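You operate a simulated robot arm through the tools that you are given. There is no shell and no other tool.

You are at the controls of a simulated robot arm. One attempt, no reset.

JOB
Put the cable's black plug in the socket on the winder plate.
Fine: spindle brake on before the guard opens; guard shut, then brake off. Where these are worked on the way, their far stop is far enough and under half their travel is too little: yellow guard.

The check looks at the end state, three seconds after you hand in, the way a careful person would. Anything else that was tipped, shoved, dropped, spilled or broken makes it a failure.

ROBOT AND FRAMES
A 7-joint arm with a two-finger gripper, fixed in place. Base frame: the origin is at the foot of the arm, x ahead of it, y to its left, z up. Units: cm, rad, N and s.
With the tool pointing down near the work surface it reaches from about 10 to 72 cm from the base axis. Its first joint turns from -2.897 to 2.897 rad. Payload 2.45 kg.
The TCP is the grasp point between the finger pads, 2.7 cm short of the fingertips. In the tool frame z runs along the fingers and y along their closing line. Largest opening 8 cm; the body of the gripper starts 5.4 cm behind the TCP.
Orientation is that of the tool frame in the base frame, as [roll, pitch, yaw] about the fixed x, y, z axes, in that order (R = Rz(yaw) Ry(pitch) Rx(roll)). With the fingers straight down and closing along the base's y, the tool's x points along the base's -x, its y along +y and its z along -z.

CONTROLS
- The arm moves only by the tool step_arm. Its argument "moves" is one flat list of numbers, 7 for each row, row after row: the turn, a rotation vector about the base's x, y, z in degrees, then the shift along the base's x, y, z in cm, then the closure in counts, from 0 (fully open) to 255 (shut). In form: [wx, wy, wz, x, y, z, claw, wx, wy, wz, x, y, z, claw, ...]. A call has 1 to 20 rows; each row shifts and turns the commanded pose from where the row before left it. A row lasts 0.2 s, in which the tool goes at most 5 cm and 0.15 rad; a call with a longer step from one row to the next is refused whole, and so is a gripper value outside its range. Where a pose cannot be reached the arm comes as near as it can. A force on the tool above 50 N (or 10 N above the force at the start of the call, whichever is more), or a blocked arm, ends the call early, and 0.2 s more pass. The fingers move at their own pace (about 15.3 cm/s each) and stop on an object; they squeeze with about 36 N. The grip force told is the motor's: it shows also when the fingers shut on nothing. Time passes only in rows, and 0.2 s behind the last, so rows that do not move let the fingers close. It gives the time, the measured TCP pose, the force on the tool (base axes), the opening and the grip force at its end, in the units of the frame above (readings bear some noise), with the torque about the TCP (base axes, N m) and any sound that the robot's microphone picked up.
- Cameras (640 x 400 px; columns grow to the right, rows downward): "scene" is fixed at [22.12, 49.79, 152.71]; the picture's right is [-0.95, -0.33, 0.00], its down [-0.19, 0.55, -0.81] and it looks along [0.27, -0.77, -0.58] (base axes); focal length 336 px, centre (320, 200). "wrist" rides on the gripper at [6.3, 1.2, -7.9] in the tool frame; the picture's right is [-0.19, 0.98, 0.00], its down [-0.72, -0.14, -0.68] and it looks along [-0.67, -0.13, 0.73] (tool axes); focal length 226 px, centre (320, 200). There is no depth. A picture from a camera that has moved, and an enlarged one, comes with that camera's place and axes in the base frame and with its lens.
- camera(camera): a new picture of that camera. The clock stands still meanwhile.
- slide_trunk(by): slides the trunk up (or, below 0, down) by that many cm; the arm rides with it, the base frame stays. It gives what a move gives, with no picture.
- enlarge(camera, box): a new picture of the part [left, top, right, bottom] of that camera's present view, enlarged. The clock stands still meanwhile.
- sign_off(): hands the job in; it is judged then, once.

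Places have to be worked out from the pictures, the camera data and where the tool is seen. Open the gripper and draw the arm clear of the work before you hand the job in, unless the task says otherwise.

The tools are called after ">>>" by a JSON object that holds its "fn" and its "kwargs". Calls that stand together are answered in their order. step_arm: Moves the arm, as the interface text tells. Its arguments: {"type":"object","properties":{"moves":{"type":"array","items":{"type":"number"}}},"required":["moves"]} The other tools are called the same way: slide_trunk (by) slides the trunk up or down; camera (camera) takes a picture; enlarge (camera, box) takes an enlarged picture of a part of a camera's view; sign_off () hands the job in.

At the start:

```text
time: 0.0
tool_pos: [34.56, -34.73, 113.98]
tool_rot: [-3.141, -0.001, 3.141]
wrist_force: [-0.3, -0.2, -0.1]
ft_torque: [0.02, 0.0, -0.03]
opening: 8.01
finger_force: 0.0
trunk travel left (down, up): [-20.0, 34.0]
```

scene: 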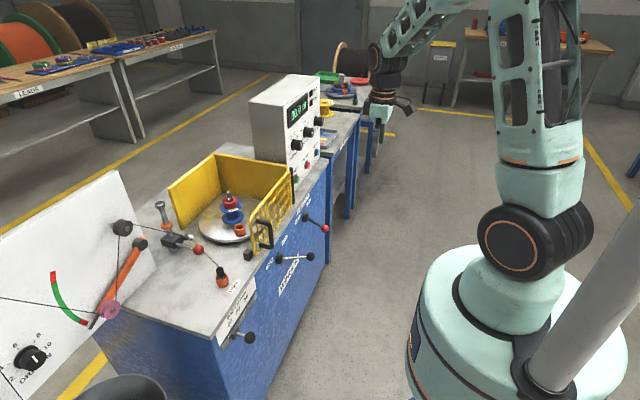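
wrist: 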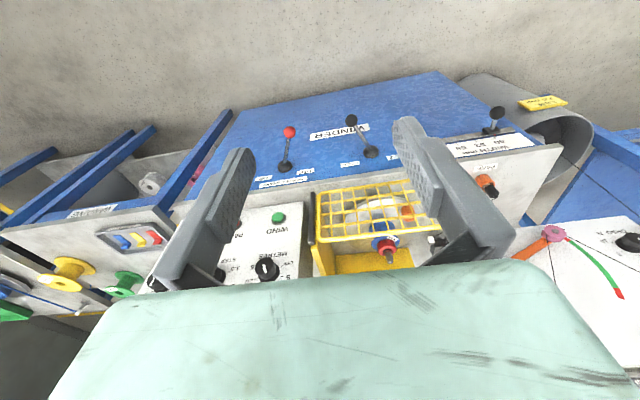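

I begin with close looks at the winder in both cameras to identify the plug, socket, brake and guard.

>>> {"fn": "enlarge", "kwargs": {"camera": "scene", "box": [100, 140, 340, 290]}}

>>> {"fn": "enlarge", "kwargs": {"camera": "scene", "box": [180, 220, 340, 320]}}

>>> {"fn": "enlarge", "kwargs": {"camera": "wrist", "box": [220, 80, 580, 305]}}

>>> {"fn": "enlarge", "kwargs": {"camera": "scene", "box": [0, 190, 200, 390]}}

```text
2.67 times, centred on (220, 215) of scene
camera zoom: at [22.12, 49.79, 152.71], right [-0.95, -0.33, 0.0], down [-0.19, 0.55, -0.81], along [0.27, -0.77, -0.58], focal length 895 px, centre (587, 160)
```

zoom: 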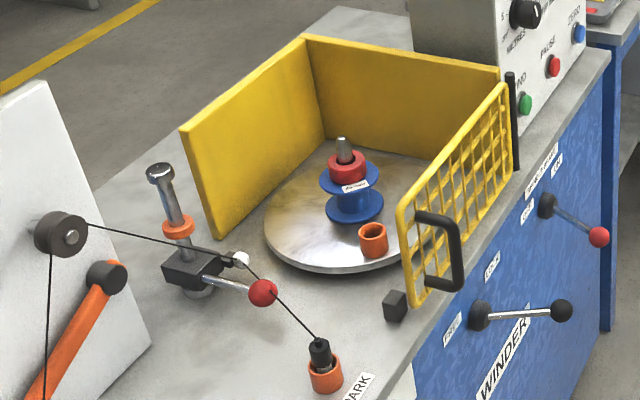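

```text
4.00 times, centred on (260, 270) of scene
camera zoom: at [22.12, 49.79, 152.71], right [-0.95, -0.33, 0.0], down [-0.19, 0.55, -0.81], along [0.27, -0.77, -0.58], focal length 1342 px, centre (560, -80)
```

zoom: 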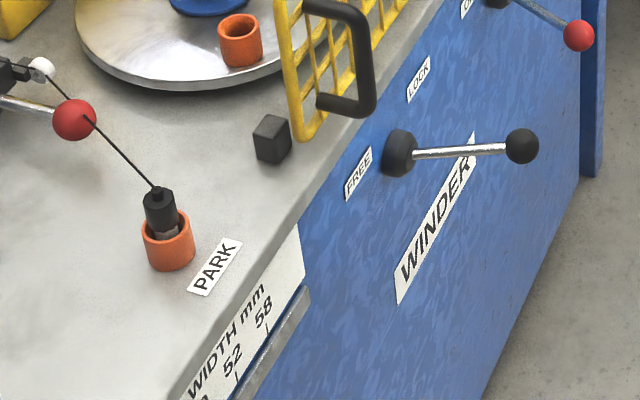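

```text
1.78 times, centred on (400, 192) of wrist
camera zoom: at [28.3, -33.64, 121.75], right [0.19, 0.98, 0.0], down [0.72, -0.14, 0.68], along [0.67, -0.13, -0.73], focal length 402 px, centre (178, 213)
```

zoom: 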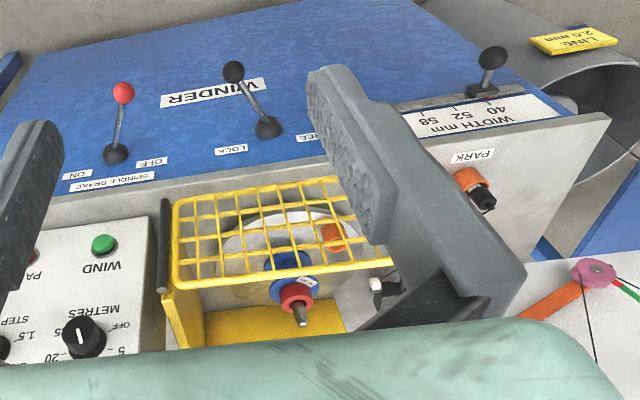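

```text
2.00 times, centred on (100, 290) of scene
camera zoom: at [22.12, 49.79, 152.71], right [-0.95, -0.33, 0.0], down [-0.19, 0.55, -0.81], along [0.27, -0.77, -0.58], focal length 671 px, centre (760, 20)
```

zoom: 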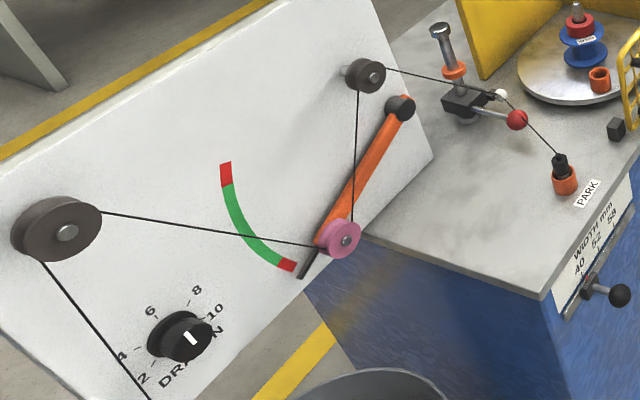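

The orange park cup triangulates to about (69, -1, 78) and the socket cup on the plate to about (74, -20, 82). I'll look closer at the labels and levers before moving.

>>> {"fn": "enlarge", "kwargs": {"camera": "wrist", "box": [240, 90, 400, 190]}}

>>> {"fn": "enlarge", "kwargs": {"camera": "wrist", "box": [300, 170, 460, 270]}}

>>> {"fn": "enlarge", "kwargs": {"camera": "scene", "box": [240, 160, 340, 280]}}

>>> {"fn": "enlarge", "kwargs": {"camera": "scene", "box": [150, 190, 250, 290]}}

>>> {"fn": "enlarge", "kwargs": {"camera": "scene", "box": [245, 70, 345, 190]}}

```text
4.00 times, centred on (320, 140) of wrist
camera zoom: at [28.3, -33.64, 121.75], right [0.19, 0.98, 0.0], down [0.72, -0.14, 0.68], along [0.67, -0.13, -0.73], focal length 904 px, centre (320, 440)
```

zoom: 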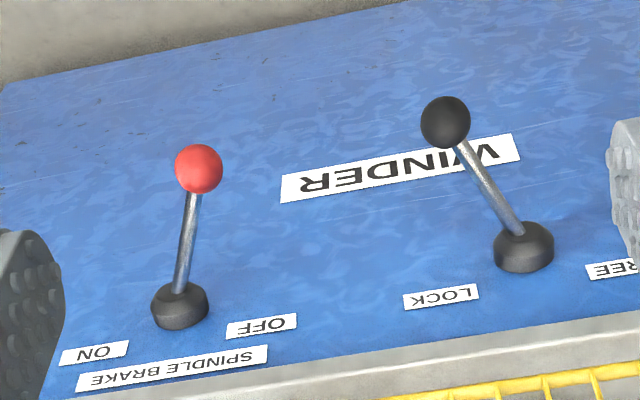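

```text
4.00 times, centred on (380, 220) of wrist
camera zoom: at [28.3, -33.64, 121.75], right [0.19, 0.98, 0.0], down [0.72, -0.14, 0.68], along [0.67, -0.13, -0.73], focal length 904 px, centre (80, 120)
```

zoom: 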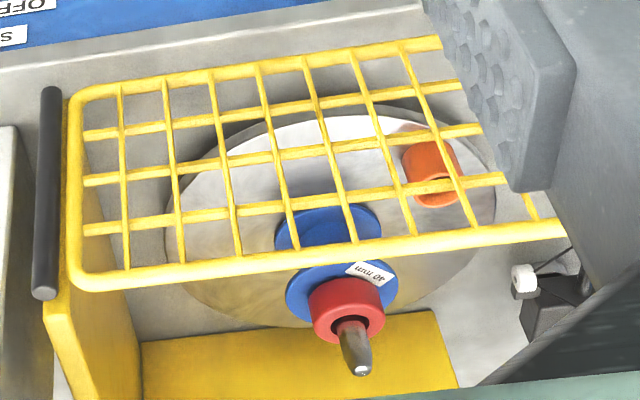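

```text
3.33 times, centred on (290, 220) of scene
camera zoom: at [22.12, 49.79, 152.71], right [-0.95, -0.33, 0.0], down [-0.19, 0.55, -0.81], along [0.27, -0.77, -0.58], focal length 1118 px, centre (420, 133)
```

zoom: 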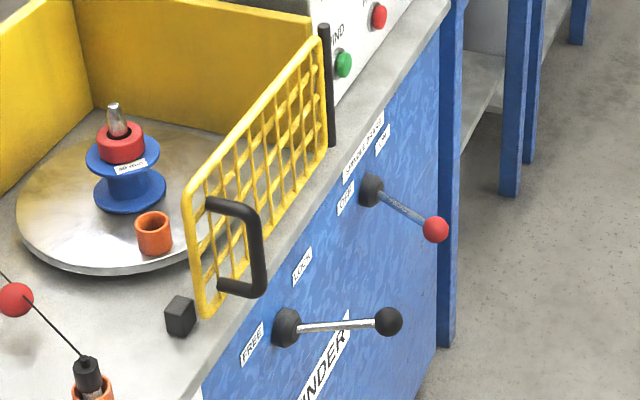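

```text
4.00 times, centred on (200, 240) of scene
camera zoom: at [22.12, 49.79, 152.71], right [-0.95, -0.33, 0.0], down [-0.19, 0.55, -0.81], along [0.27, -0.77, -0.58], focal length 1342 px, centre (800, 40)
```

zoom: 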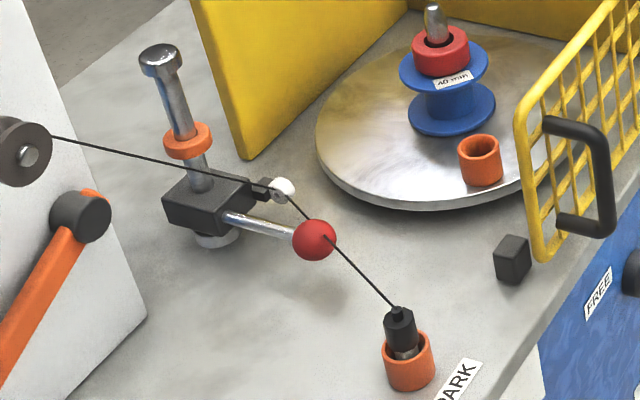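

```text
3.33 times, centred on (295, 130) of scene
camera zoom: at [22.12, 49.79, 152.71], right [-0.95, -0.33, 0.0], down [-0.19, 0.55, -0.81], along [0.27, -0.77, -0.58], focal length 1118 px, centre (403, 433)
```

zoom: 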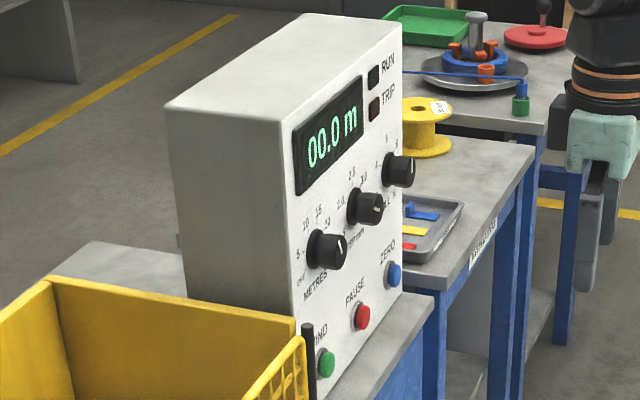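

The levers swing in a horizontal arc: the red brake ball is near (54, -47, 66) with its hub at (64, -51, 66.5), leaning to OFF (+y). The guard hinge post is near (65, -43), and the handle is near (60, -16, 81–91). I'll lower the arm in front of the bench with the gripper closed and look again.

>>> {"fn": "step_arm", "kwargs": {"moves": [0, 0, 0, 0.5, -1, -4, 255, 0, 0, 0, 0.5, -1, -4, 255, 0, 0, 0, 0.5, -1, -4, 255, 0, 0, 0, 0.5, -1, -4, 255, 0, 0, 0, 0.5, -1, -4, 255, 0, 0, 0, 0.5, -1, -4, 255]}}

>>> {"fn": "camera", "kwargs": {"camera": "wrist"}}

>>> {"fn": "camera", "kwargs": {"camera": "scene"}}

```text
time: 1.4
tool_pos: [37.62, -40.6, 89.87]
tool_rot: [-3.142, -0.001, 3.141]
wrist_force: [-0.5, 0.4, 0.1]
ft_torque: [-0.04, 0.01, -0.02]
opening: 0.0
finger_force: 30.2
trunk travel left (down, up): [-20.0, 34.0]
```

```text
taken
camera wrist: at [31.35, -39.51, 97.73], right [0.19, 0.98, 0.0], down [0.72, -0.14, 0.68], along [0.67, -0.13, -0.73], focal length 226 px, centre (320, 200)
```

wrist: 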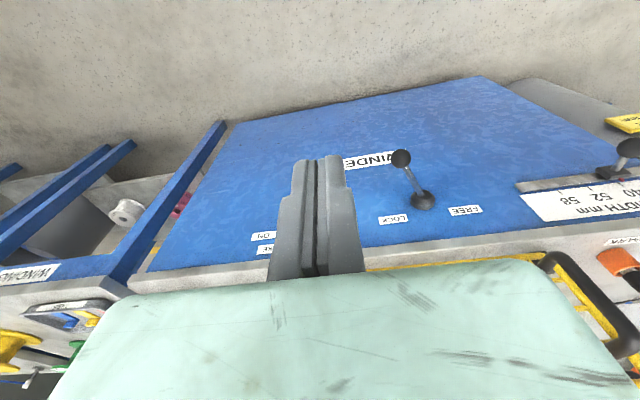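

```text
taken
```

scene: 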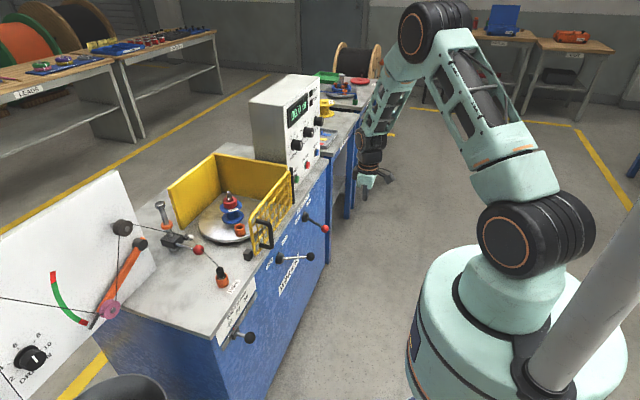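

The fingers hide the brake lever in this view, and the path ahead of the bench is clear. I'll descend in front of it to z≈66, staying at x≈40, and look.

>>> {"fn": "step_arm", "kwargs": {"moves": [0, 0, 0, 0.5, 0, -4, 255, 0, 0, 0, 0.5, 0, -4, 255, 0, 0, 0, 0.5, 0, -4, 255, 0, 0, 0, 0.5, 0, -4, 255, 0, 0, 0, 0.5, 0, -4, 255, 0, 0, 0, 0.5, 0, -3.9, 255]}}

>>> {"fn": "camera", "kwargs": {"camera": "wrist"}}

>>> {"fn": "enlarge", "kwargs": {"camera": "scene", "box": [280, 150, 440, 250]}}

```text
time: 2.8
tool_pos: [40.68, -40.77, 66.02]
tool_rot: [3.141, 0.001, -3.14]
wrist_force: [0.0, 0.4, 0.3]
ft_torque: [-0.02, -0.01, 0.01]
opening: 0.0
finger_force: 29.7
trunk travel left (down, up): [-20.0, 34.0]
```

```text
taken
camera wrist: at [34.39, -39.66, 73.88], right [0.19, 0.98, 0.0], down [0.72, -0.14, 0.68], along [0.67, -0.13, -0.73], focal length 226 px, centre (320, 200)
```

wrist: 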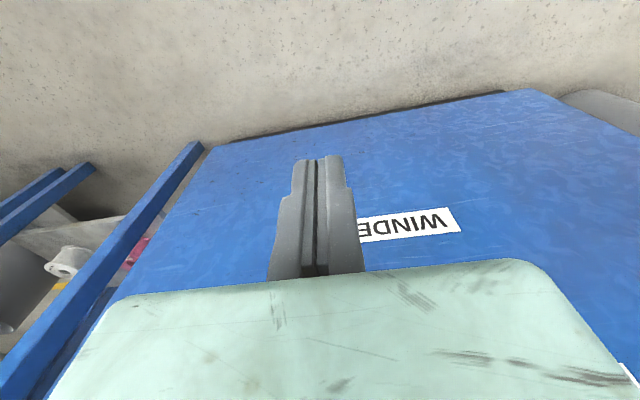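

```text
4.00 times, centred on (360, 200) of scene
camera zoom: at [22.12, 49.79, 152.71], right [-0.95, -0.33, 0.0], down [-0.19, 0.55, -0.81], along [0.27, -0.77, -0.58], focal length 1342 px, centre (160, 200)
```

zoom: 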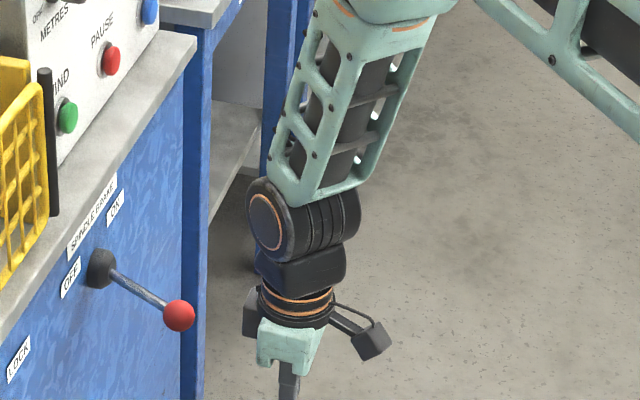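

The ON label is on the -y side and OFF on the +y side, so the lever must go to -y. I'll move in beside the lever on its +y side at x≈56.

>>> {"fn": "step_arm", "kwargs": {"moves": [0, 0, 0, 4, 0, 0, 255, 0, 0, 0, 4, 0, 0, 255, 0, 0, 0, 4, 0, 0, 255, 0, 0, 0, 3, 0, 0, 255, 0, 0, 0, 0, -1, 0, 255]}}

>>> {"fn": "enlarge", "kwargs": {"camera": "scene", "box": [280, 150, 440, 250]}}

>>> {"fn": "camera", "kwargs": {"camera": "wrist"}}

```text
time: 4.0
tool_pos: [55.44, -41.8, 65.87]
tool_rot: [3.141, -0.001, 3.141]
wrist_force: [0.1, -1.1, -0.4]
ft_torque: [-0.01, 0.0, 0.04]
opening: 0.0
finger_force: 29.9
trunk travel left (down, up): [-20.0, 34.0]
```

```text
4.00 times, centred on (360, 200) of scene
camera zoom: at [22.12, 49.79, 152.71], right [-0.95, -0.33, 0.0], down [-0.19, 0.55, -0.81], along [0.27, -0.77, -0.58], focal length 1342 px, centre (160, 200)
```

zoom: 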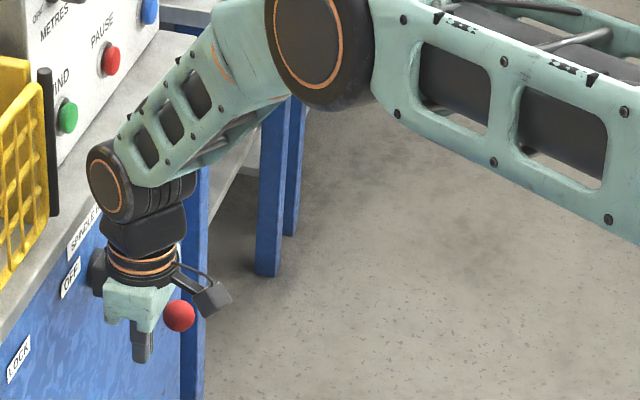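

```text
taken
camera wrist: at [49.26, -40.66, 73.77], right [0.19, 0.98, 0.0], down [0.72, -0.14, 0.68], along [0.67, -0.13, -0.73], focal length 226 px, centre (320, 200)
```

wrist: 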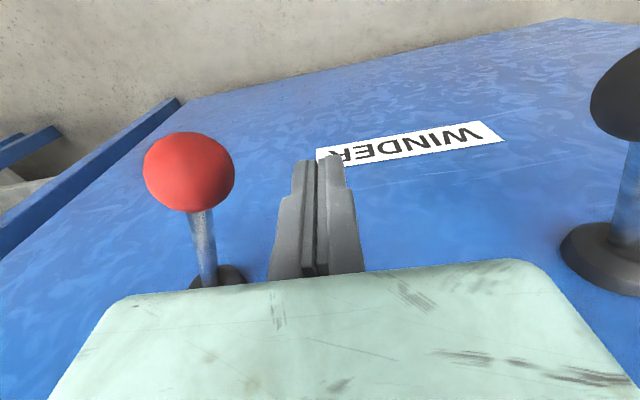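

The fingers are just on the +y side of the brake lever, at the right height. I push -y in small steps.

>>> {"fn": "step_arm", "kwargs": {"moves": [0, 0, 0, 0, -1, 0, 255, 0, 0, 0, 0, -1, 0, 255, 0, 0, 0, 0, -1, 0, 255, 0, 0, 0, 0, -1, 0, 255, 0, 0, 0, 0, -1, 0, 255, 0, 0, 0, 0, -1, 0, 255, 0, 0, 0, 0, -1, 0, 255, 0, 0, 0, 0, -1, 0, 255]}}

>>> {"fn": "camera", "kwargs": {"camera": "wrist"}}

>>> {"fn": "enlarge", "kwargs": {"camera": "scene", "box": [280, 150, 440, 250]}}

```text
time: 5.8
tool_pos: [55.31, -49.65, 65.98]
tool_rot: [-3.14, 0.0, -3.14]
wrist_force: [0.1, 0.4, -0.7]
ft_torque: [0.02, 0.0, 0.0]
opening: 0.02
finger_force: 29.9
trunk travel left (down, up): [-20.0, 34.0]
```

```text
taken
camera wrist: at [49.11, -48.5, 73.82], right [0.19, 0.98, 0.0], down [0.72, -0.14, 0.68], along [0.67, -0.13, -0.73], focal length 226 px, centre (320, 200)
```

wrist: 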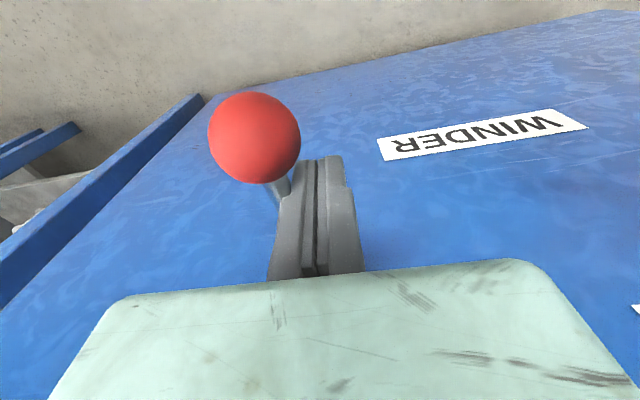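

```text
4.00 times, centred on (360, 200) of scene
camera zoom: at [22.12, 49.79, 152.71], right [-0.95, -0.33, 0.0], down [-0.19, 0.55, -0.81], along [0.27, -0.77, -0.58], focal length 1342 px, centre (160, 200)
```

zoom: 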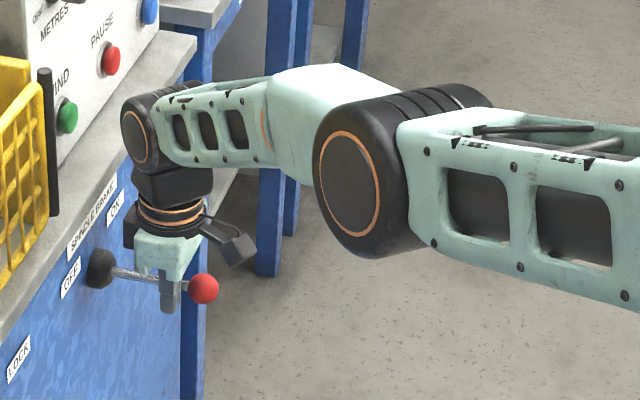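

The lever is swinging with the finger at almost no force and is about mid-travel. I keep pushing to its far stop, watching the force and listening for a sound.

>>> {"fn": "step_arm", "kwargs": {"moves": [0, 0, 0, 0, -0.8, 0, 255, 0, 0, 0, 0, -0.8, 0, 255, 0, 0, 0, 0, -0.8, 0, 255, 0, 0, 0, 0, -0.8, 0, 255]}}

>>> {"fn": "camera", "kwargs": {"camera": "wrist"}}

>>> {"fn": "enlarge", "kwargs": {"camera": "scene", "box": [280, 150, 440, 250]}}

```text
time: 6.8
tool_pos: [54.32, -51.15, 66.73]
tool_rot: [-3.141, 0.0, -3.141]
wrist_force: [-0.2, 0.1, 0.1]
ft_torque: [0.01, -0.03, -0.02]
opening: 0.0
finger_force: 29.7
out of reach, approached as far as the arm can: row 1, 2, 3, 4
trunk travel left (down, up): [-20.0, 34.0]
```

```text
taken
camera wrist: at [48.07, -49.96, 74.5], right [0.19, 0.98, 0.0], down [0.72, -0.14, 0.68], along [0.67, -0.13, -0.73], focal length 226 px, centre (320, 200)
```

wrist: 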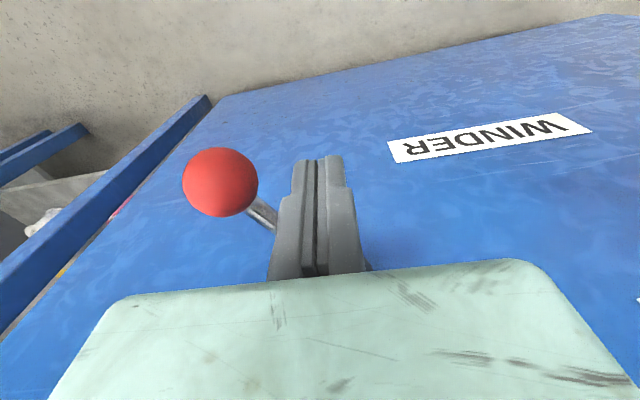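

```text
4.00 times, centred on (360, 200) of scene
camera zoom: at [22.12, 49.79, 152.71], right [-0.95, -0.33, 0.0], down [-0.19, 0.55, -0.81], along [0.27, -0.77, -0.58], focal length 1342 px, centre (160, 200)
```

zoom: 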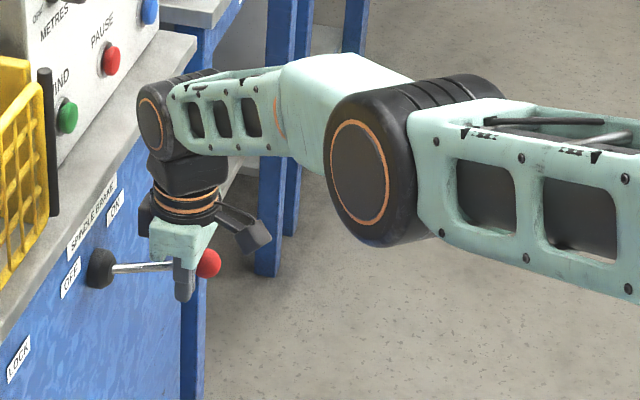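

The ball has snapped over to about (54, -56), mirrored about the hub, so the brake looks to be at its ON stop. I back off and check it.

>>> {"fn": "step_arm", "kwargs": {"moves": [0, 0, 0, 0, 3, 0, 255, 0, 0, 0, -1, 3, 0, 255, 0, 0, 0, -4, 0, 0, 255, 0, 0, 0, -4, 0, 0, 255, 0, 0, 0, -4, 0, 0, 255]}}

>>> {"fn": "camera", "kwargs": {"camera": "wrist"}}

>>> {"fn": "enlarge", "kwargs": {"camera": "scene", "box": [240, 150, 400, 250]}}

```text
time: 8.0
tool_pos: [41.03, -44.99, 66.71]
tool_rot: [-3.14, 0.0, 3.141]
wrist_force: [-0.5, -0.2, -0.2]
ft_torque: [0.01, 0.0, 0.0]
opening: 0.0
finger_force: 30.0
trunk travel left (down, up): [-20.0, 34.0]
```

```text
taken
camera wrist: at [34.85, -43.95, 74.5], right [0.19, 0.98, 0.0], down [0.72, -0.14, 0.68], along [0.67, -0.13, -0.73], focal length 226 px, centre (320, 200)
```

wrist: 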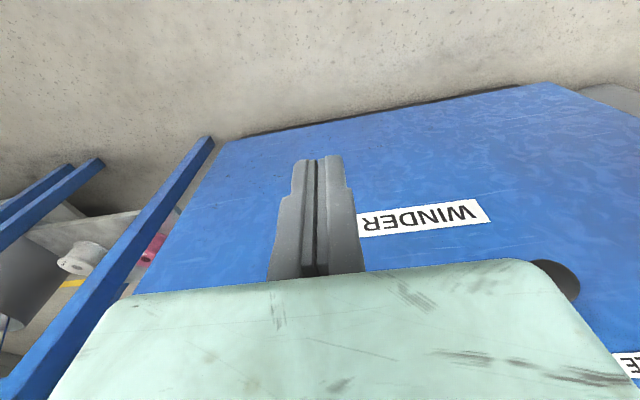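

```text
4.00 times, centred on (320, 200) of scene
camera zoom: at [22.12, 49.79, 152.71], right [-0.95, -0.33, 0.0], down [-0.19, 0.55, -0.81], along [0.27, -0.77, -0.58], focal length 1342 px, centre (320, 200)
```

zoom: 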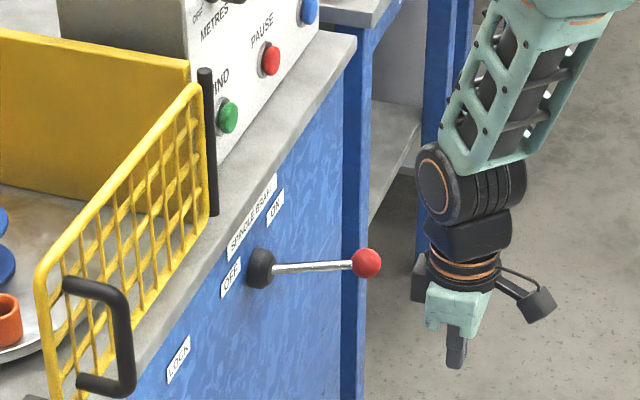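

The lever now leans to the ON side at the mirrored stop, parallel to the LOCK lever, so the brake is on. Next is the guard handle: I turn the gripper so the fingers point almost horizontally at it, open them, and move to a standoff in front at about (46, -16, 86).

>>> {"fn": "step_arm", "kwargs": {"moves": [0, -8, 0, 0.5, 2.87, 2.0, 0, 0, -8, 0, 0.5, 2.87, 2.0, 0, 0, -8, 0, 0.5, 2.87, 2.0, 0, 0, -8, 0, 0.5, 2.87, 2.0, 0, 0, -8, 0, 0.5, 2.87, 2.0, 0, 0, -8, 0, 0.5, 2.87, 2.0, 0, 0, -8, 0, 0.5, 2.87, 2.0, 0, 0, -8, 0, 0.5, 2.87, 2.0, 0, 0, -8, 0, 0.5, 2.87, 2.0, 0, 0, -8, 0, 0.5, 2.87, 2.0, 0]}}

>>> {"fn": "camera", "kwargs": {"camera": "wrist"}}

>>> {"fn": "camera", "kwargs": {"camera": "scene"}}

```text
time: 10.2
tool_pos: [46.33, -16.21, 86.84]
tool_rot: [3.138, 1.399, 3.136]
wrist_force: [0.1, -0.3, 0.4]
ft_torque: [0.04, 0.0, 0.0]
opening: 8.0
finger_force: 0.1
trunk travel left (down, up): [-20.0, 34.0]
```

```text
taken
camera wrist: at [37.54, -15.08, 81.94], right [0.03, 0.98, 0.19], down [-0.55, -0.14, 0.82], along [0.84, -0.13, 0.53], focal length 226 px, centre (320, 200)
```

wrist: 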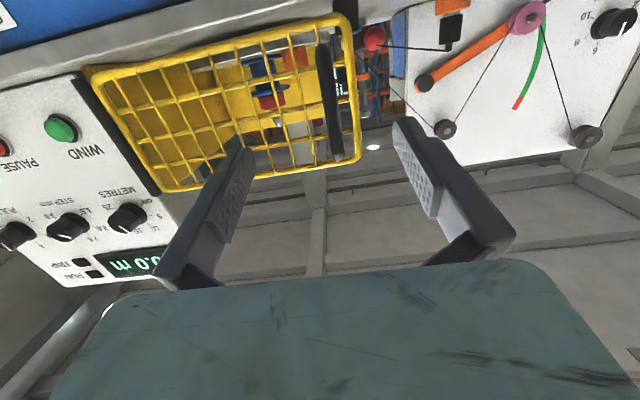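

```text
taken
```

scene: 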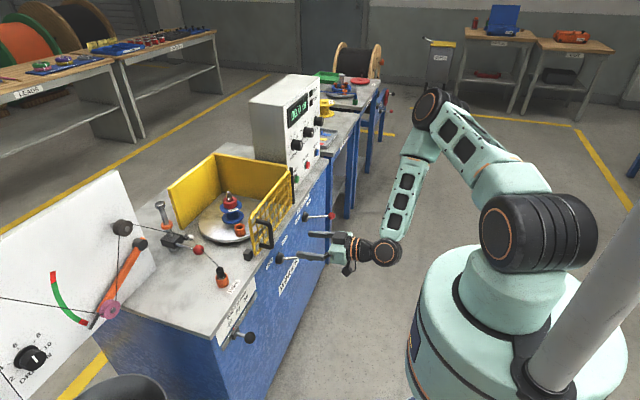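

The handle is visible ahead, slightly right of the image centre. I enlarge it to fix its position.

>>> {"fn": "enlarge", "kwargs": {"camera": "wrist", "box": [260, 0, 420, 180]}}

>>> {"fn": "enlarge", "kwargs": {"camera": "scene", "box": [220, 190, 340, 290]}}

```text
2.22 times, centred on (340, 90) of wrist
camera zoom: at [37.54, -15.08, 81.94], right [0.03, 0.98, 0.19], down [-0.55, -0.14, 0.82], along [0.84, -0.13, 0.53], focal length 502 px, centre (276, 444)
```

zoom: 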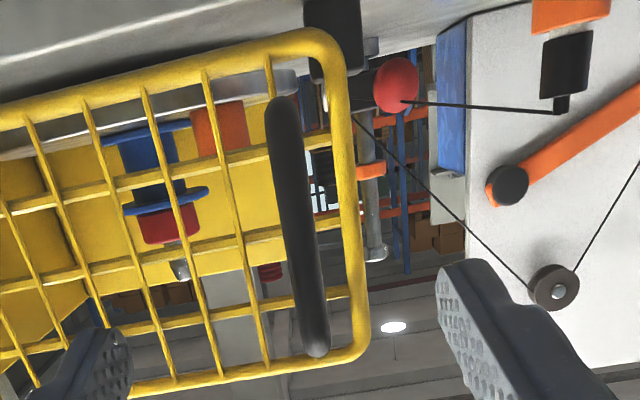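

```text
4.00 times, centred on (280, 240) of scene
camera zoom: at [22.12, 49.79, 152.71], right [-0.95, -0.33, 0.0], down [-0.19, 0.55, -0.81], along [0.27, -0.77, -0.58], focal length 1342 px, centre (480, 40)
```

zoom: 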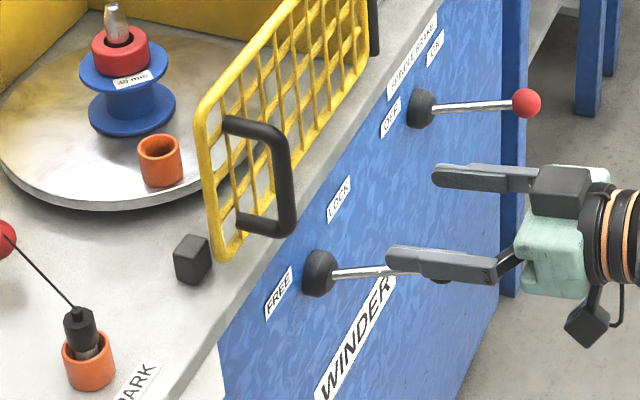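

The handle's vertical bar is at about (60, -15.7), z 82–91. I advance to straddle it and close, then read the forces.

>>> {"fn": "step_arm", "kwargs": {"moves": [0, 0, 0, 4, 0.2, 0, 0, 0, 0, 0, 4, 0.2, -0.2, 0, 0, 0, 0, 3.5, 0.1, 0, 0, 0, 0, 0, 2, 0, 0, 0]}}

>>> {"fn": "camera", "kwargs": {"camera": "wrist"}}

>>> {"fn": "enlarge", "kwargs": {"camera": "scene", "box": [220, 190, 340, 290]}}

```text
time: 11.2
tool_pos: [59.82, -16.02, 86.58]
tool_rot: [-3.141, 1.394, -3.141]
wrist_force: [-1.1, -0.5, 0.3]
ft_torque: [0.01, 0.04, 0.03]
opening: 8.0
finger_force: 0.1
trunk travel left (down, up): [-20.0, 34.0]
```

```text
taken
camera wrist: at [50.94, -14.85, 81.63], right [0.03, 0.98, 0.19], down [-0.55, -0.14, 0.83], along [0.84, -0.13, 0.53], focal length 226 px, centre (320, 200)
```

wrist: 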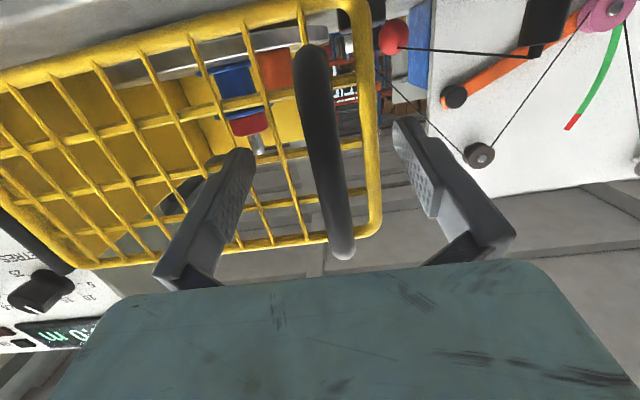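

```text
4.00 times, centred on (280, 240) of scene
camera zoom: at [22.12, 49.79, 152.71], right [-0.95, -0.33, 0.0], down [-0.19, 0.55, -0.81], along [0.27, -0.77, -0.58], focal length 1342 px, centre (480, 40)
```

zoom: 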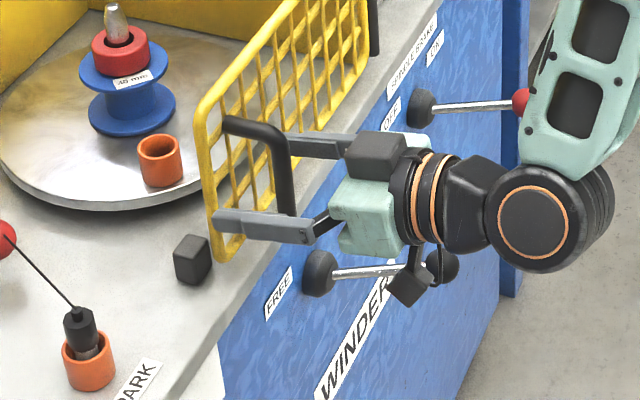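

The bar is between the pads, roughly 0.4 cm to +y of centre. I nudge over and close on it.

>>> {"fn": "step_arm", "kwargs": {"moves": [0, 0, 0, 0, 0.4, 0, 100, 0, 0, 0, 0, 0, 0, 180, 0, 0, 0, 0, 0, 0, 255, 0, 0, 0, 0, 0, 0, 255]}}

>>> {"fn": "enlarge", "kwargs": {"camera": "wrist", "box": [220, 0, 440, 280]}}

```text
time: 12.2
tool_pos: [59.85, -15.56, 86.42]
tool_rot: [3.138, 1.395, -3.141]
wrist_force: [0.3, 1.6, 0.4]
ft_torque: [0.01, 0.0, 0.01]
opening: 1.35
finger_force: 40.2
trunk travel left (down, up): [-20.0, 34.0]
```

```text
1.43 times, centred on (330, 140) of wrist
camera zoom: at [50.95, -14.39, 81.63], right [0.03, 0.98, 0.19], down [-0.55, -0.14, 0.83], along [0.84, -0.13, 0.53], focal length 323 px, centre (306, 286)
```

zoom: 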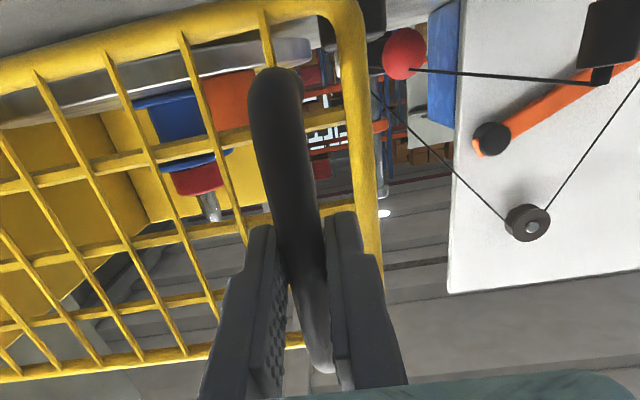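

Gripped, with an opening of 1.35 cm, so the bar is at (59.85, -15.56) and about 27.6 cm from the hinge. I try a small pull along the arc to see whether the guard moves or is locked.

>>> {"fn": "step_arm", "kwargs": {"moves": [0, 0, 0, -0.47, -0.1, 0, 255, 0, 0, 0, -0.47, -0.11, 0, 255, 0, 0, 0, -0.47, -0.12, 0, 255]}}

>>> {"fn": "enlarge", "kwargs": {"camera": "scene", "box": [220, 190, 340, 290]}}

```text
time: 13.0
tool_pos: [58.4, -15.73, 86.66]
tool_rot: [3.141, 1.396, -3.141]
wrist_force: [1.7, 2.9, 6.1]
ft_torque: [-0.03, -0.39, 0.21]
opening: 1.38
finger_force: 40.2
trunk travel left (down, up): [-20.0, 34.0]
```

```text
4.00 times, centred on (280, 240) of scene
camera zoom: at [22.12, 49.79, 152.71], right [-0.95, -0.33, 0.0], down [-0.19, 0.55, -0.81], along [0.27, -0.77, -0.58], focal length 1342 px, centre (480, 40)
```

zoom: 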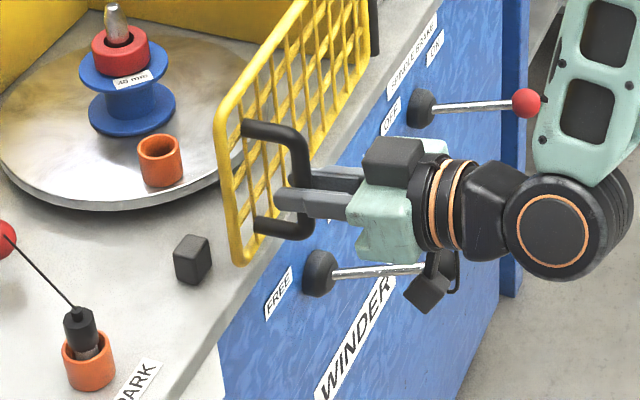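

The guard swings freely with no lock: its free edge has moved off the stop block. I continue along the hinge arc in 4° steps.

>>> {"fn": "step_arm", "kwargs": {"moves": [0, 0, 0, -1.85, -0.54, 0, 255, 0, 0, 0, -1.8, -0.66, 0, 255, 0, 0, 0, -1.76, -0.79, 0, 255, 0, 0, 0, -1.69, -0.91, 0, 255, 0, 0, 0, -1.63, -1.03, 0, 255, 0, 0, 0, -1.55, -1.13, 0, 255, 0, 0, 0, -1.47, -1.24, 0, 255]}}

>>> {"fn": "camera", "kwargs": {"camera": "scene"}}

>>> {"fn": "camera", "kwargs": {"camera": "wrist"}}

```text
time: 14.6
tool_pos: [46.44, -21.93, 86.54]
tool_rot: [3.14, 1.397, -3.142]
wrist_force: [-23.6, 26.8, 18.3]
ft_torque: [-0.06, 0.48, 0.03]
opening: 1.36
finger_force: 40.1
trunk travel left (down, up): [-20.0, 34.0]
```

```text
taken
```

scene: 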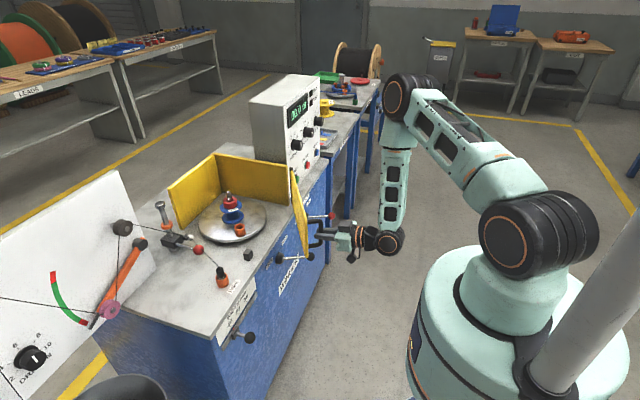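

```text
taken
camera wrist: at [37.61, -20.72, 81.57], right [0.03, 0.98, 0.19], down [-0.55, -0.14, 0.83], along [0.84, -0.13, 0.53], focal length 226 px, centre (320, 200)
```

wrist: 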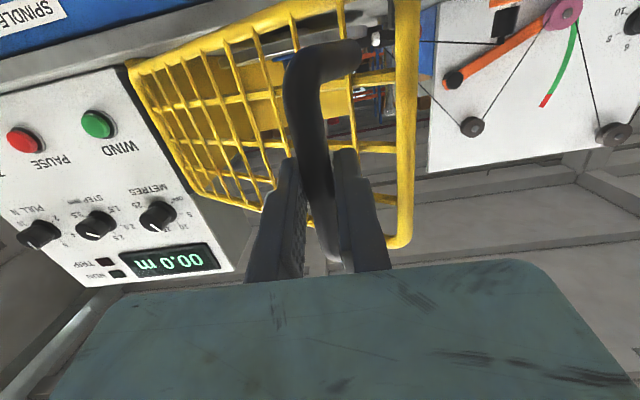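

The guard is about 30° open, but there is a radial force of about 35 N, so the hinge is really nearer (65.0, -43.6) with a radius of 28.5. I relax and regrip to release that load, then carry on along the corrected arc, with a looser cage once the push is mainly along y.

>>> {"fn": "step_arm", "kwargs": {"moves": [0, 0, 0, -0.25, 0.26, 0, 195, 0, 0, 0, 0, 0, 0, 255, 0, 0, 0, 0, 0, 0, 255, 0, 0, 0, -1.46, -1.36, 0, 255, 0, 0, 0, -1.36, -1.44, 0, 255, 0, 0, 0, -1.27, -1.54, 0, 255]}}

>>> {"fn": "camera", "kwargs": {"camera": "wrist"}}

```text
time: 16.0
tool_pos: [42.47, -26.22, 86.36]
tool_rot: [3.135, 1.397, 3.136]
wrist_force: [27.7, -21.0, 1.1]
ft_torque: [-0.3, -0.25, 0.04]
opening: 1.35
finger_force: 40.2
trunk travel left (down, up): [-20.0, 34.0]
```

```text
taken
camera wrist: at [33.7, -25.17, 81.44], right [0.03, 0.98, 0.19], down [-0.55, -0.14, 0.83], along [0.84, -0.13, 0.53], focal length 226 px, centre (320, 200)
```

wrist: 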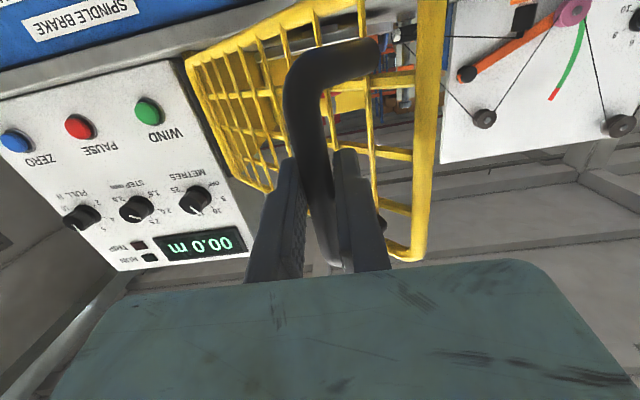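

Now the radial load is the other way, and fitting the three points puts the hinge at (64.5, -42.65) with a radius of 27.5, which matches the post in the pictures. The guard is about 43° open; I loosen to a cage grip and keep going along that arc.

>>> {"fn": "step_arm", "kwargs": {"moves": [0, 0, 0, 0.12, 0.05, 0, 200, 0, 0, 0, -1.1, -1.57, 0, 200, 0, 0, 0, -0.98, -1.65, 0, 200, 0, 0, 0, -0.86, -1.71, 0, 200, 0, 0, 0, -0.74, -1.77, 0, 200, 0, 0, 0, -0.62, -1.82, 0, 200, 0, 0, 0, -0.49, -1.86, 0, 200]}}

>>> {"fn": "camera", "kwargs": {"camera": "wrist"}}

>>> {"fn": "camera", "kwargs": {"camera": "scene"}}

```text
time: 17.6
tool_pos: [37.44, -36.58, 86.65]
tool_rot: [3.141, 1.397, -3.14]
wrist_force: [0.3, 0.4, -0.4]
ft_torque: [0.01, 0.02, 0.02]
opening: 1.73
finger_force: 0.0
trunk travel left (down, up): [-20.0, 34.0]
```

```text
taken
camera wrist: at [28.69, -35.44, 81.64], right [0.03, 0.98, 0.19], down [-0.55, -0.14, 0.83], along [0.84, -0.13, 0.53], focal length 226 px, centre (320, 200)
```

wrist: 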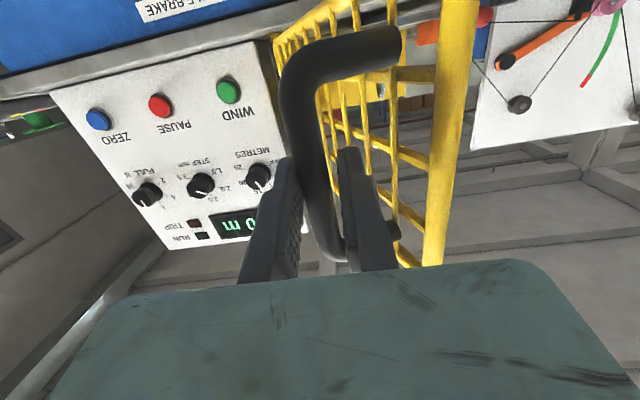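

```text
taken
```

scene: 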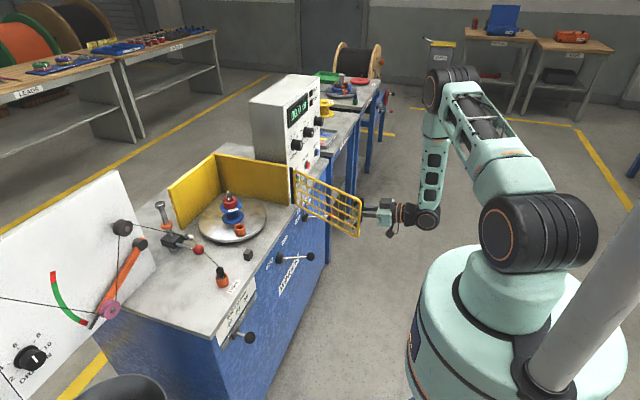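

The guard follows freely with no load at about 67°. I continue toward its far stop.

>>> {"fn": "step_arm", "kwargs": {"moves": [0, 0, 0, -0.35, -1.88, 0, 200, 0, 0, 0, -0.23, -1.91, 0, 200, 0, 0, 0, -0.09, -1.91, 0, 200, 0, 0, 0, 0.04, -1.92, 0, 200, 0, 0, 0, 0.18, -1.91, 0, 200, 0, 0, 0, 0.31, -1.9, 0, 200]}}

>>> {"fn": "camera", "kwargs": {"camera": "wrist"}}

>>> {"fn": "camera", "kwargs": {"camera": "scene"}}

```text
time: 19.0
tool_pos: [37.37, -47.89, 86.55]
tool_rot: [3.139, 1.398, 3.138]
wrist_force: [-0.4, -0.5, 0.1]
ft_torque: [0.02, -0.03, 0.0]
opening: 1.76
finger_force: 0.2
trunk travel left (down, up): [-20.0, 34.0]
```

```text
taken
camera wrist: at [28.58, -46.67, 81.54], right [0.03, 0.98, 0.19], down [-0.55, -0.14, 0.83], along [0.84, -0.13, 0.53], focal length 226 px, centre (320, 200)
```

wrist: 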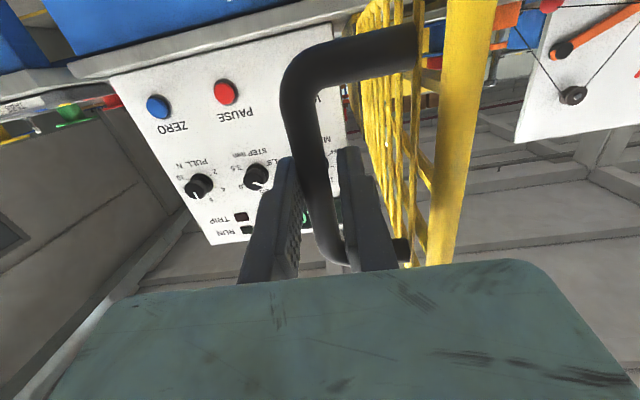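

```text
taken
```

scene: 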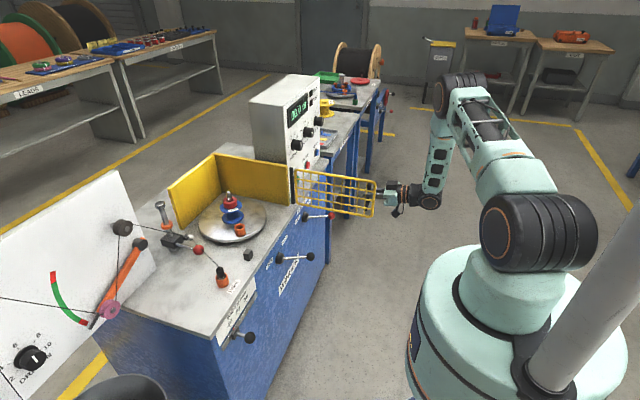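

The guard is about 91° open with no stop felt yet. I go a few degrees more, watching for the stop.

>>> {"fn": "step_arm", "kwargs": {"moves": [0, 0, 0, 0.22, -0.94, 0, 200, 0, 0, 0, 0.22, -0.94, 0, 200, 0, 0, 0, 0.28, -0.92, 0, 200, 0, 0, 0, 0.28, -0.92, 0, 200]}}

>>> {"fn": "camera", "kwargs": {"camera": "wrist"}}

>>> {"fn": "enlarge", "kwargs": {"camera": "scene", "box": [250, 140, 450, 260]}}

```text
time: 20.0
tool_pos: [38.46, -51.69, 86.52]
tool_rot: [3.135, 1.396, 3.136]
wrist_force: [-0.5, -1.0, -0.3]
ft_torque: [0.0, 0.01, -0.02]
opening: 1.7
finger_force: 0.2
trunk travel left (down, up): [-20.0, 34.0]
```

```text
taken
camera wrist: at [29.61, -50.58, 81.55], right [0.03, 0.98, 0.19], down [-0.55, -0.14, 0.83], along [0.84, -0.13, 0.53], focal length 226 px, centre (320, 200)
```

wrist: 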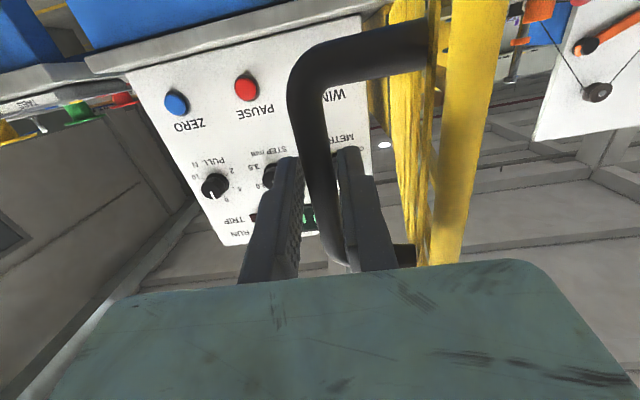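

```text
3.20 times, centred on (350, 200) of scene
camera zoom: at [22.12, 49.79, 152.71], right [-0.95, -0.33, 0.0], down [-0.19, 0.55, -0.81], along [0.27, -0.77, -0.58], focal length 1074 px, centre (224, 200)
```

zoom: 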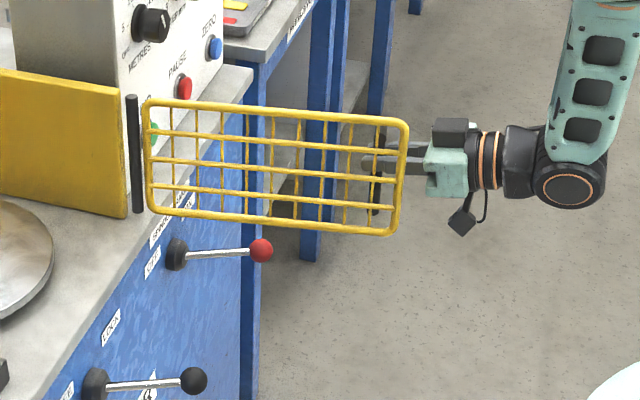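

The guard is about 99° open and stays put without load, well past half travel. I open the fingers a little, back straight off the bar, and swing clear and upright to view the parked plug.

>>> {"fn": "step_arm", "kwargs": {"moves": [0, 0, 0, 0, 0, 0, 150, 0, 0, 0, -4, 0, 0.5, 150, 0, 0, 0, -4, 0, 0.5, 150, 0, 0, 0, -3, 0, 0.4, 150]}}

>>> {"fn": "step_arm", "kwargs": {"moves": [0, 8, 0, 0, 4.5, 1.2, 150, 0, 8, 0, 0, 4.5, 1.2, 150, 0, 8, 0, 0, 4.5, 1.2, 150, 0, 8, 0, 0, 4.5, 1.2, 150, 0, 8, 0, 2.8, 3.84, 0.9, 100, 0, 8, 0, 2.8, 3.84, 0.9, 50, 0, 8, 0, 2.8, 3.84, 0.9, 0, 0, 8, 0, 2.8, 3.84, 0.9, 0, 0, 8, 0, 2.8, 3.84, 0.9, 0, 0, 8, 0, 2.8, 3.84, 0.9, 0, 0, 0, 0, 2.8, 3.84, 0.9, 0, 0, 0, 0, 2.8, 3.84, 0.9, 0]}}

>>> {"fn": "camera", "kwargs": {"camera": "wrist"}}

>>> {"fn": "camera", "kwargs": {"camera": "scene"}}

```text
time: 21.0
tool_pos: [27.31, -51.67, 87.95]
tool_rot: [-3.141, 1.395, -3.141]
wrist_force: [-0.7, 0.7, 0.2]
ft_torque: [0.0, 0.01, -0.01]
opening: 3.3
finger_force: 0.0
trunk travel left (down, up): [-20.0, 34.0]
```

```text
time: 23.6
tool_pos: [49.73, -2.72, 99.78]
tool_rot: [3.141, -0.003, -3.14]
wrist_force: [0.3, 0.7, 0.9]
ft_torque: [-0.02, 0.02, 0.01]
opening: 8.01
finger_force: 0.0
trunk travel left (down, up): [-20.0, 34.0]
```

```text
taken
camera wrist: at [43.51, -1.62, 107.68], right [0.19, 0.98, 0.0], down [0.72, -0.14, 0.68], along [0.67, -0.13, -0.73], focal length 226 px, centre (320, 200)
```

wrist: 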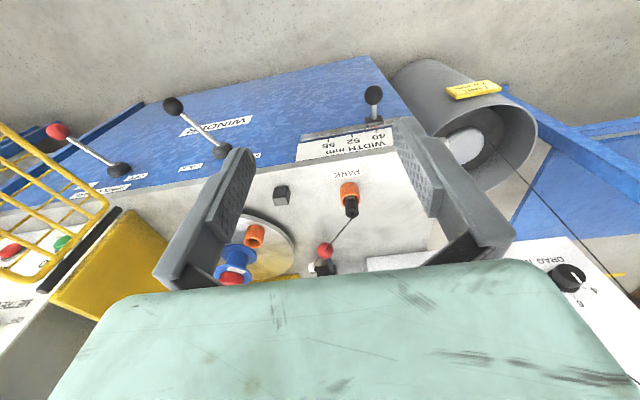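

```text
taken
```

scene: 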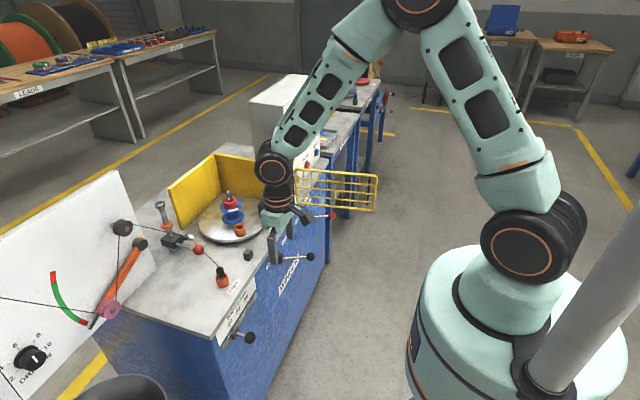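

Guard stays open. I enlarge the plug and socket from this new viewpoint.

>>> {"fn": "enlarge", "kwargs": {"camera": "wrist", "box": [300, 150, 400, 260]}}

>>> {"fn": "enlarge", "kwargs": {"camera": "wrist", "box": [200, 170, 360, 290]}}

>>> {"fn": "enlarge", "kwargs": {"camera": "scene", "box": [190, 235, 250, 295]}}

>>> {"fn": "enlarge", "kwargs": {"camera": "scene", "box": [190, 180, 270, 250]}}

```text
3.64 times, centred on (350, 205) of wrist
camera zoom: at [43.51, -1.62, 107.68], right [0.19, 0.98, 0.0], down [0.72, -0.14, 0.68], along [0.67, -0.13, -0.73], focal length 822 px, centre (211, 182)
```

zoom: 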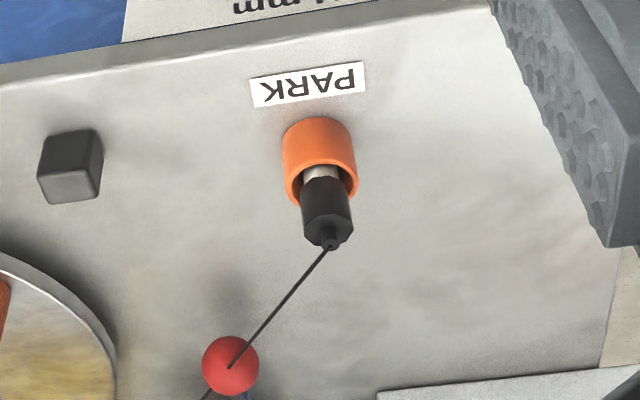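

```text
3.33 times, centred on (280, 230) of wrist
camera zoom: at [43.51, -1.62, 107.68], right [0.19, 0.98, 0.0], down [0.72, -0.14, 0.68], along [0.67, -0.13, -0.73], focal length 754 px, centre (453, 100)
```

zoom: 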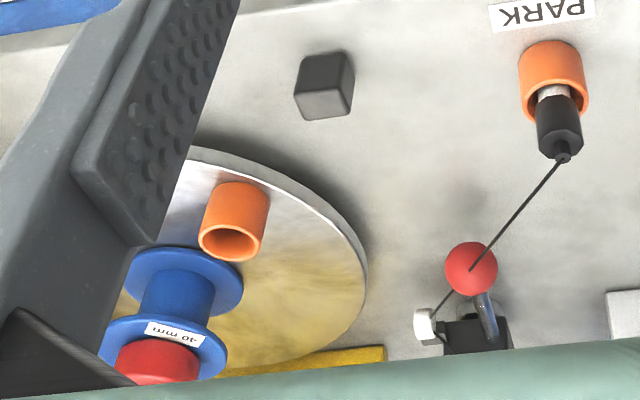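

```text
6.67 times, centred on (220, 265) of scene
camera zoom: at [22.12, 49.79, 152.71], right [-0.95, -0.33, 0.0], down [-0.19, 0.55, -0.81], along [0.27, -0.77, -0.58], focal length 2237 px, centre (987, -233)
```

zoom: 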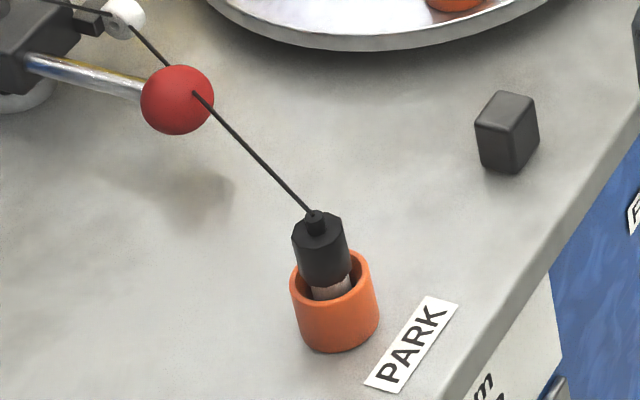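

```text
5.71 times, centred on (230, 215) of scene
camera zoom: at [22.12, 49.79, 152.71], right [-0.95, -0.33, 0.0], down [-0.19, 0.55, -0.81], along [0.27, -0.77, -0.58], focal length 1917 px, centre (834, 114)
```

zoom: 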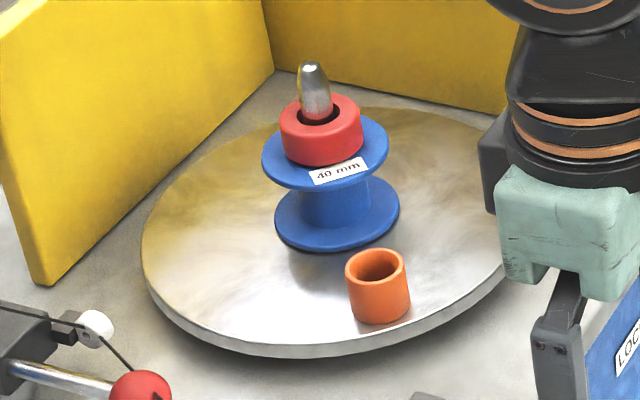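

From the two views the plug's black body is at about (69.3, -1.5), z 81.5–84.2, and the socket rim centre at about (73.4, -19.5, 83.7). Both are within reach with the tool pointing down. I move closer to refine the plug position.

>>> {"fn": "step_arm", "kwargs": {"moves": [0, 0, 0, 4, 0.4, -1, 0, 0, 0, 0, 4, 0.4, -1, 0, 0, 0, 0, 2, 0.4, -1, 0]}}

>>> {"fn": "enlarge", "kwargs": {"camera": "wrist", "box": [250, 100, 410, 260]}}

>>> {"fn": "camera", "kwargs": {"camera": "wrist"}}

```text
time: 24.4
tool_pos: [60.14, -1.74, 96.97]
tool_rot: [3.141, 0.0, -3.141]
wrist_force: [-0.3, -1.1, -0.2]
ft_torque: [0.03, 0.01, -0.02]
opening: 8.01
finger_force: 0.1
trunk travel left (down, up): [-20.0, 34.0]
```

```text
2.50 times, centred on (330, 180) of wrist
camera zoom: at [53.93, -0.58, 104.74], right [0.19, 0.98, 0.0], down [0.72, -0.14, 0.68], along [0.67, -0.13, -0.73], focal length 565 px, centre (295, 250)
```

zoom: 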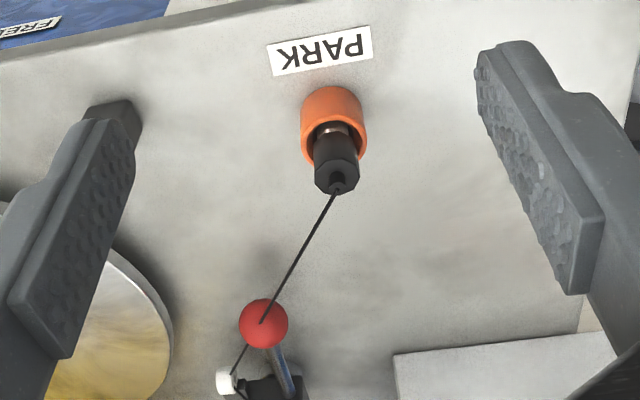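

```text
taken
camera wrist: at [53.93, -0.58, 104.74], right [0.19, 0.98, 0.0], down [0.72, -0.14, 0.68], along [0.67, -0.13, -0.73], focal length 226 px, centre (320, 200)
```

wrist: 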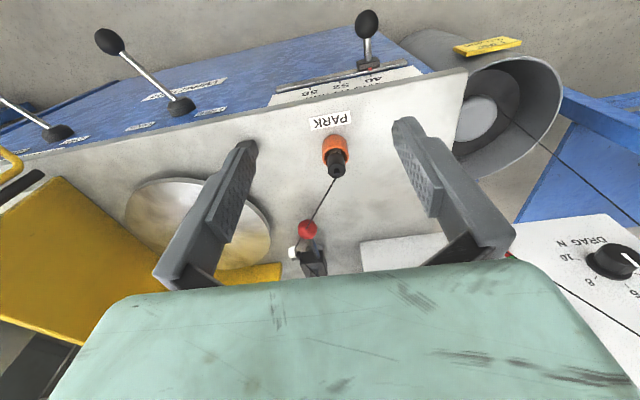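

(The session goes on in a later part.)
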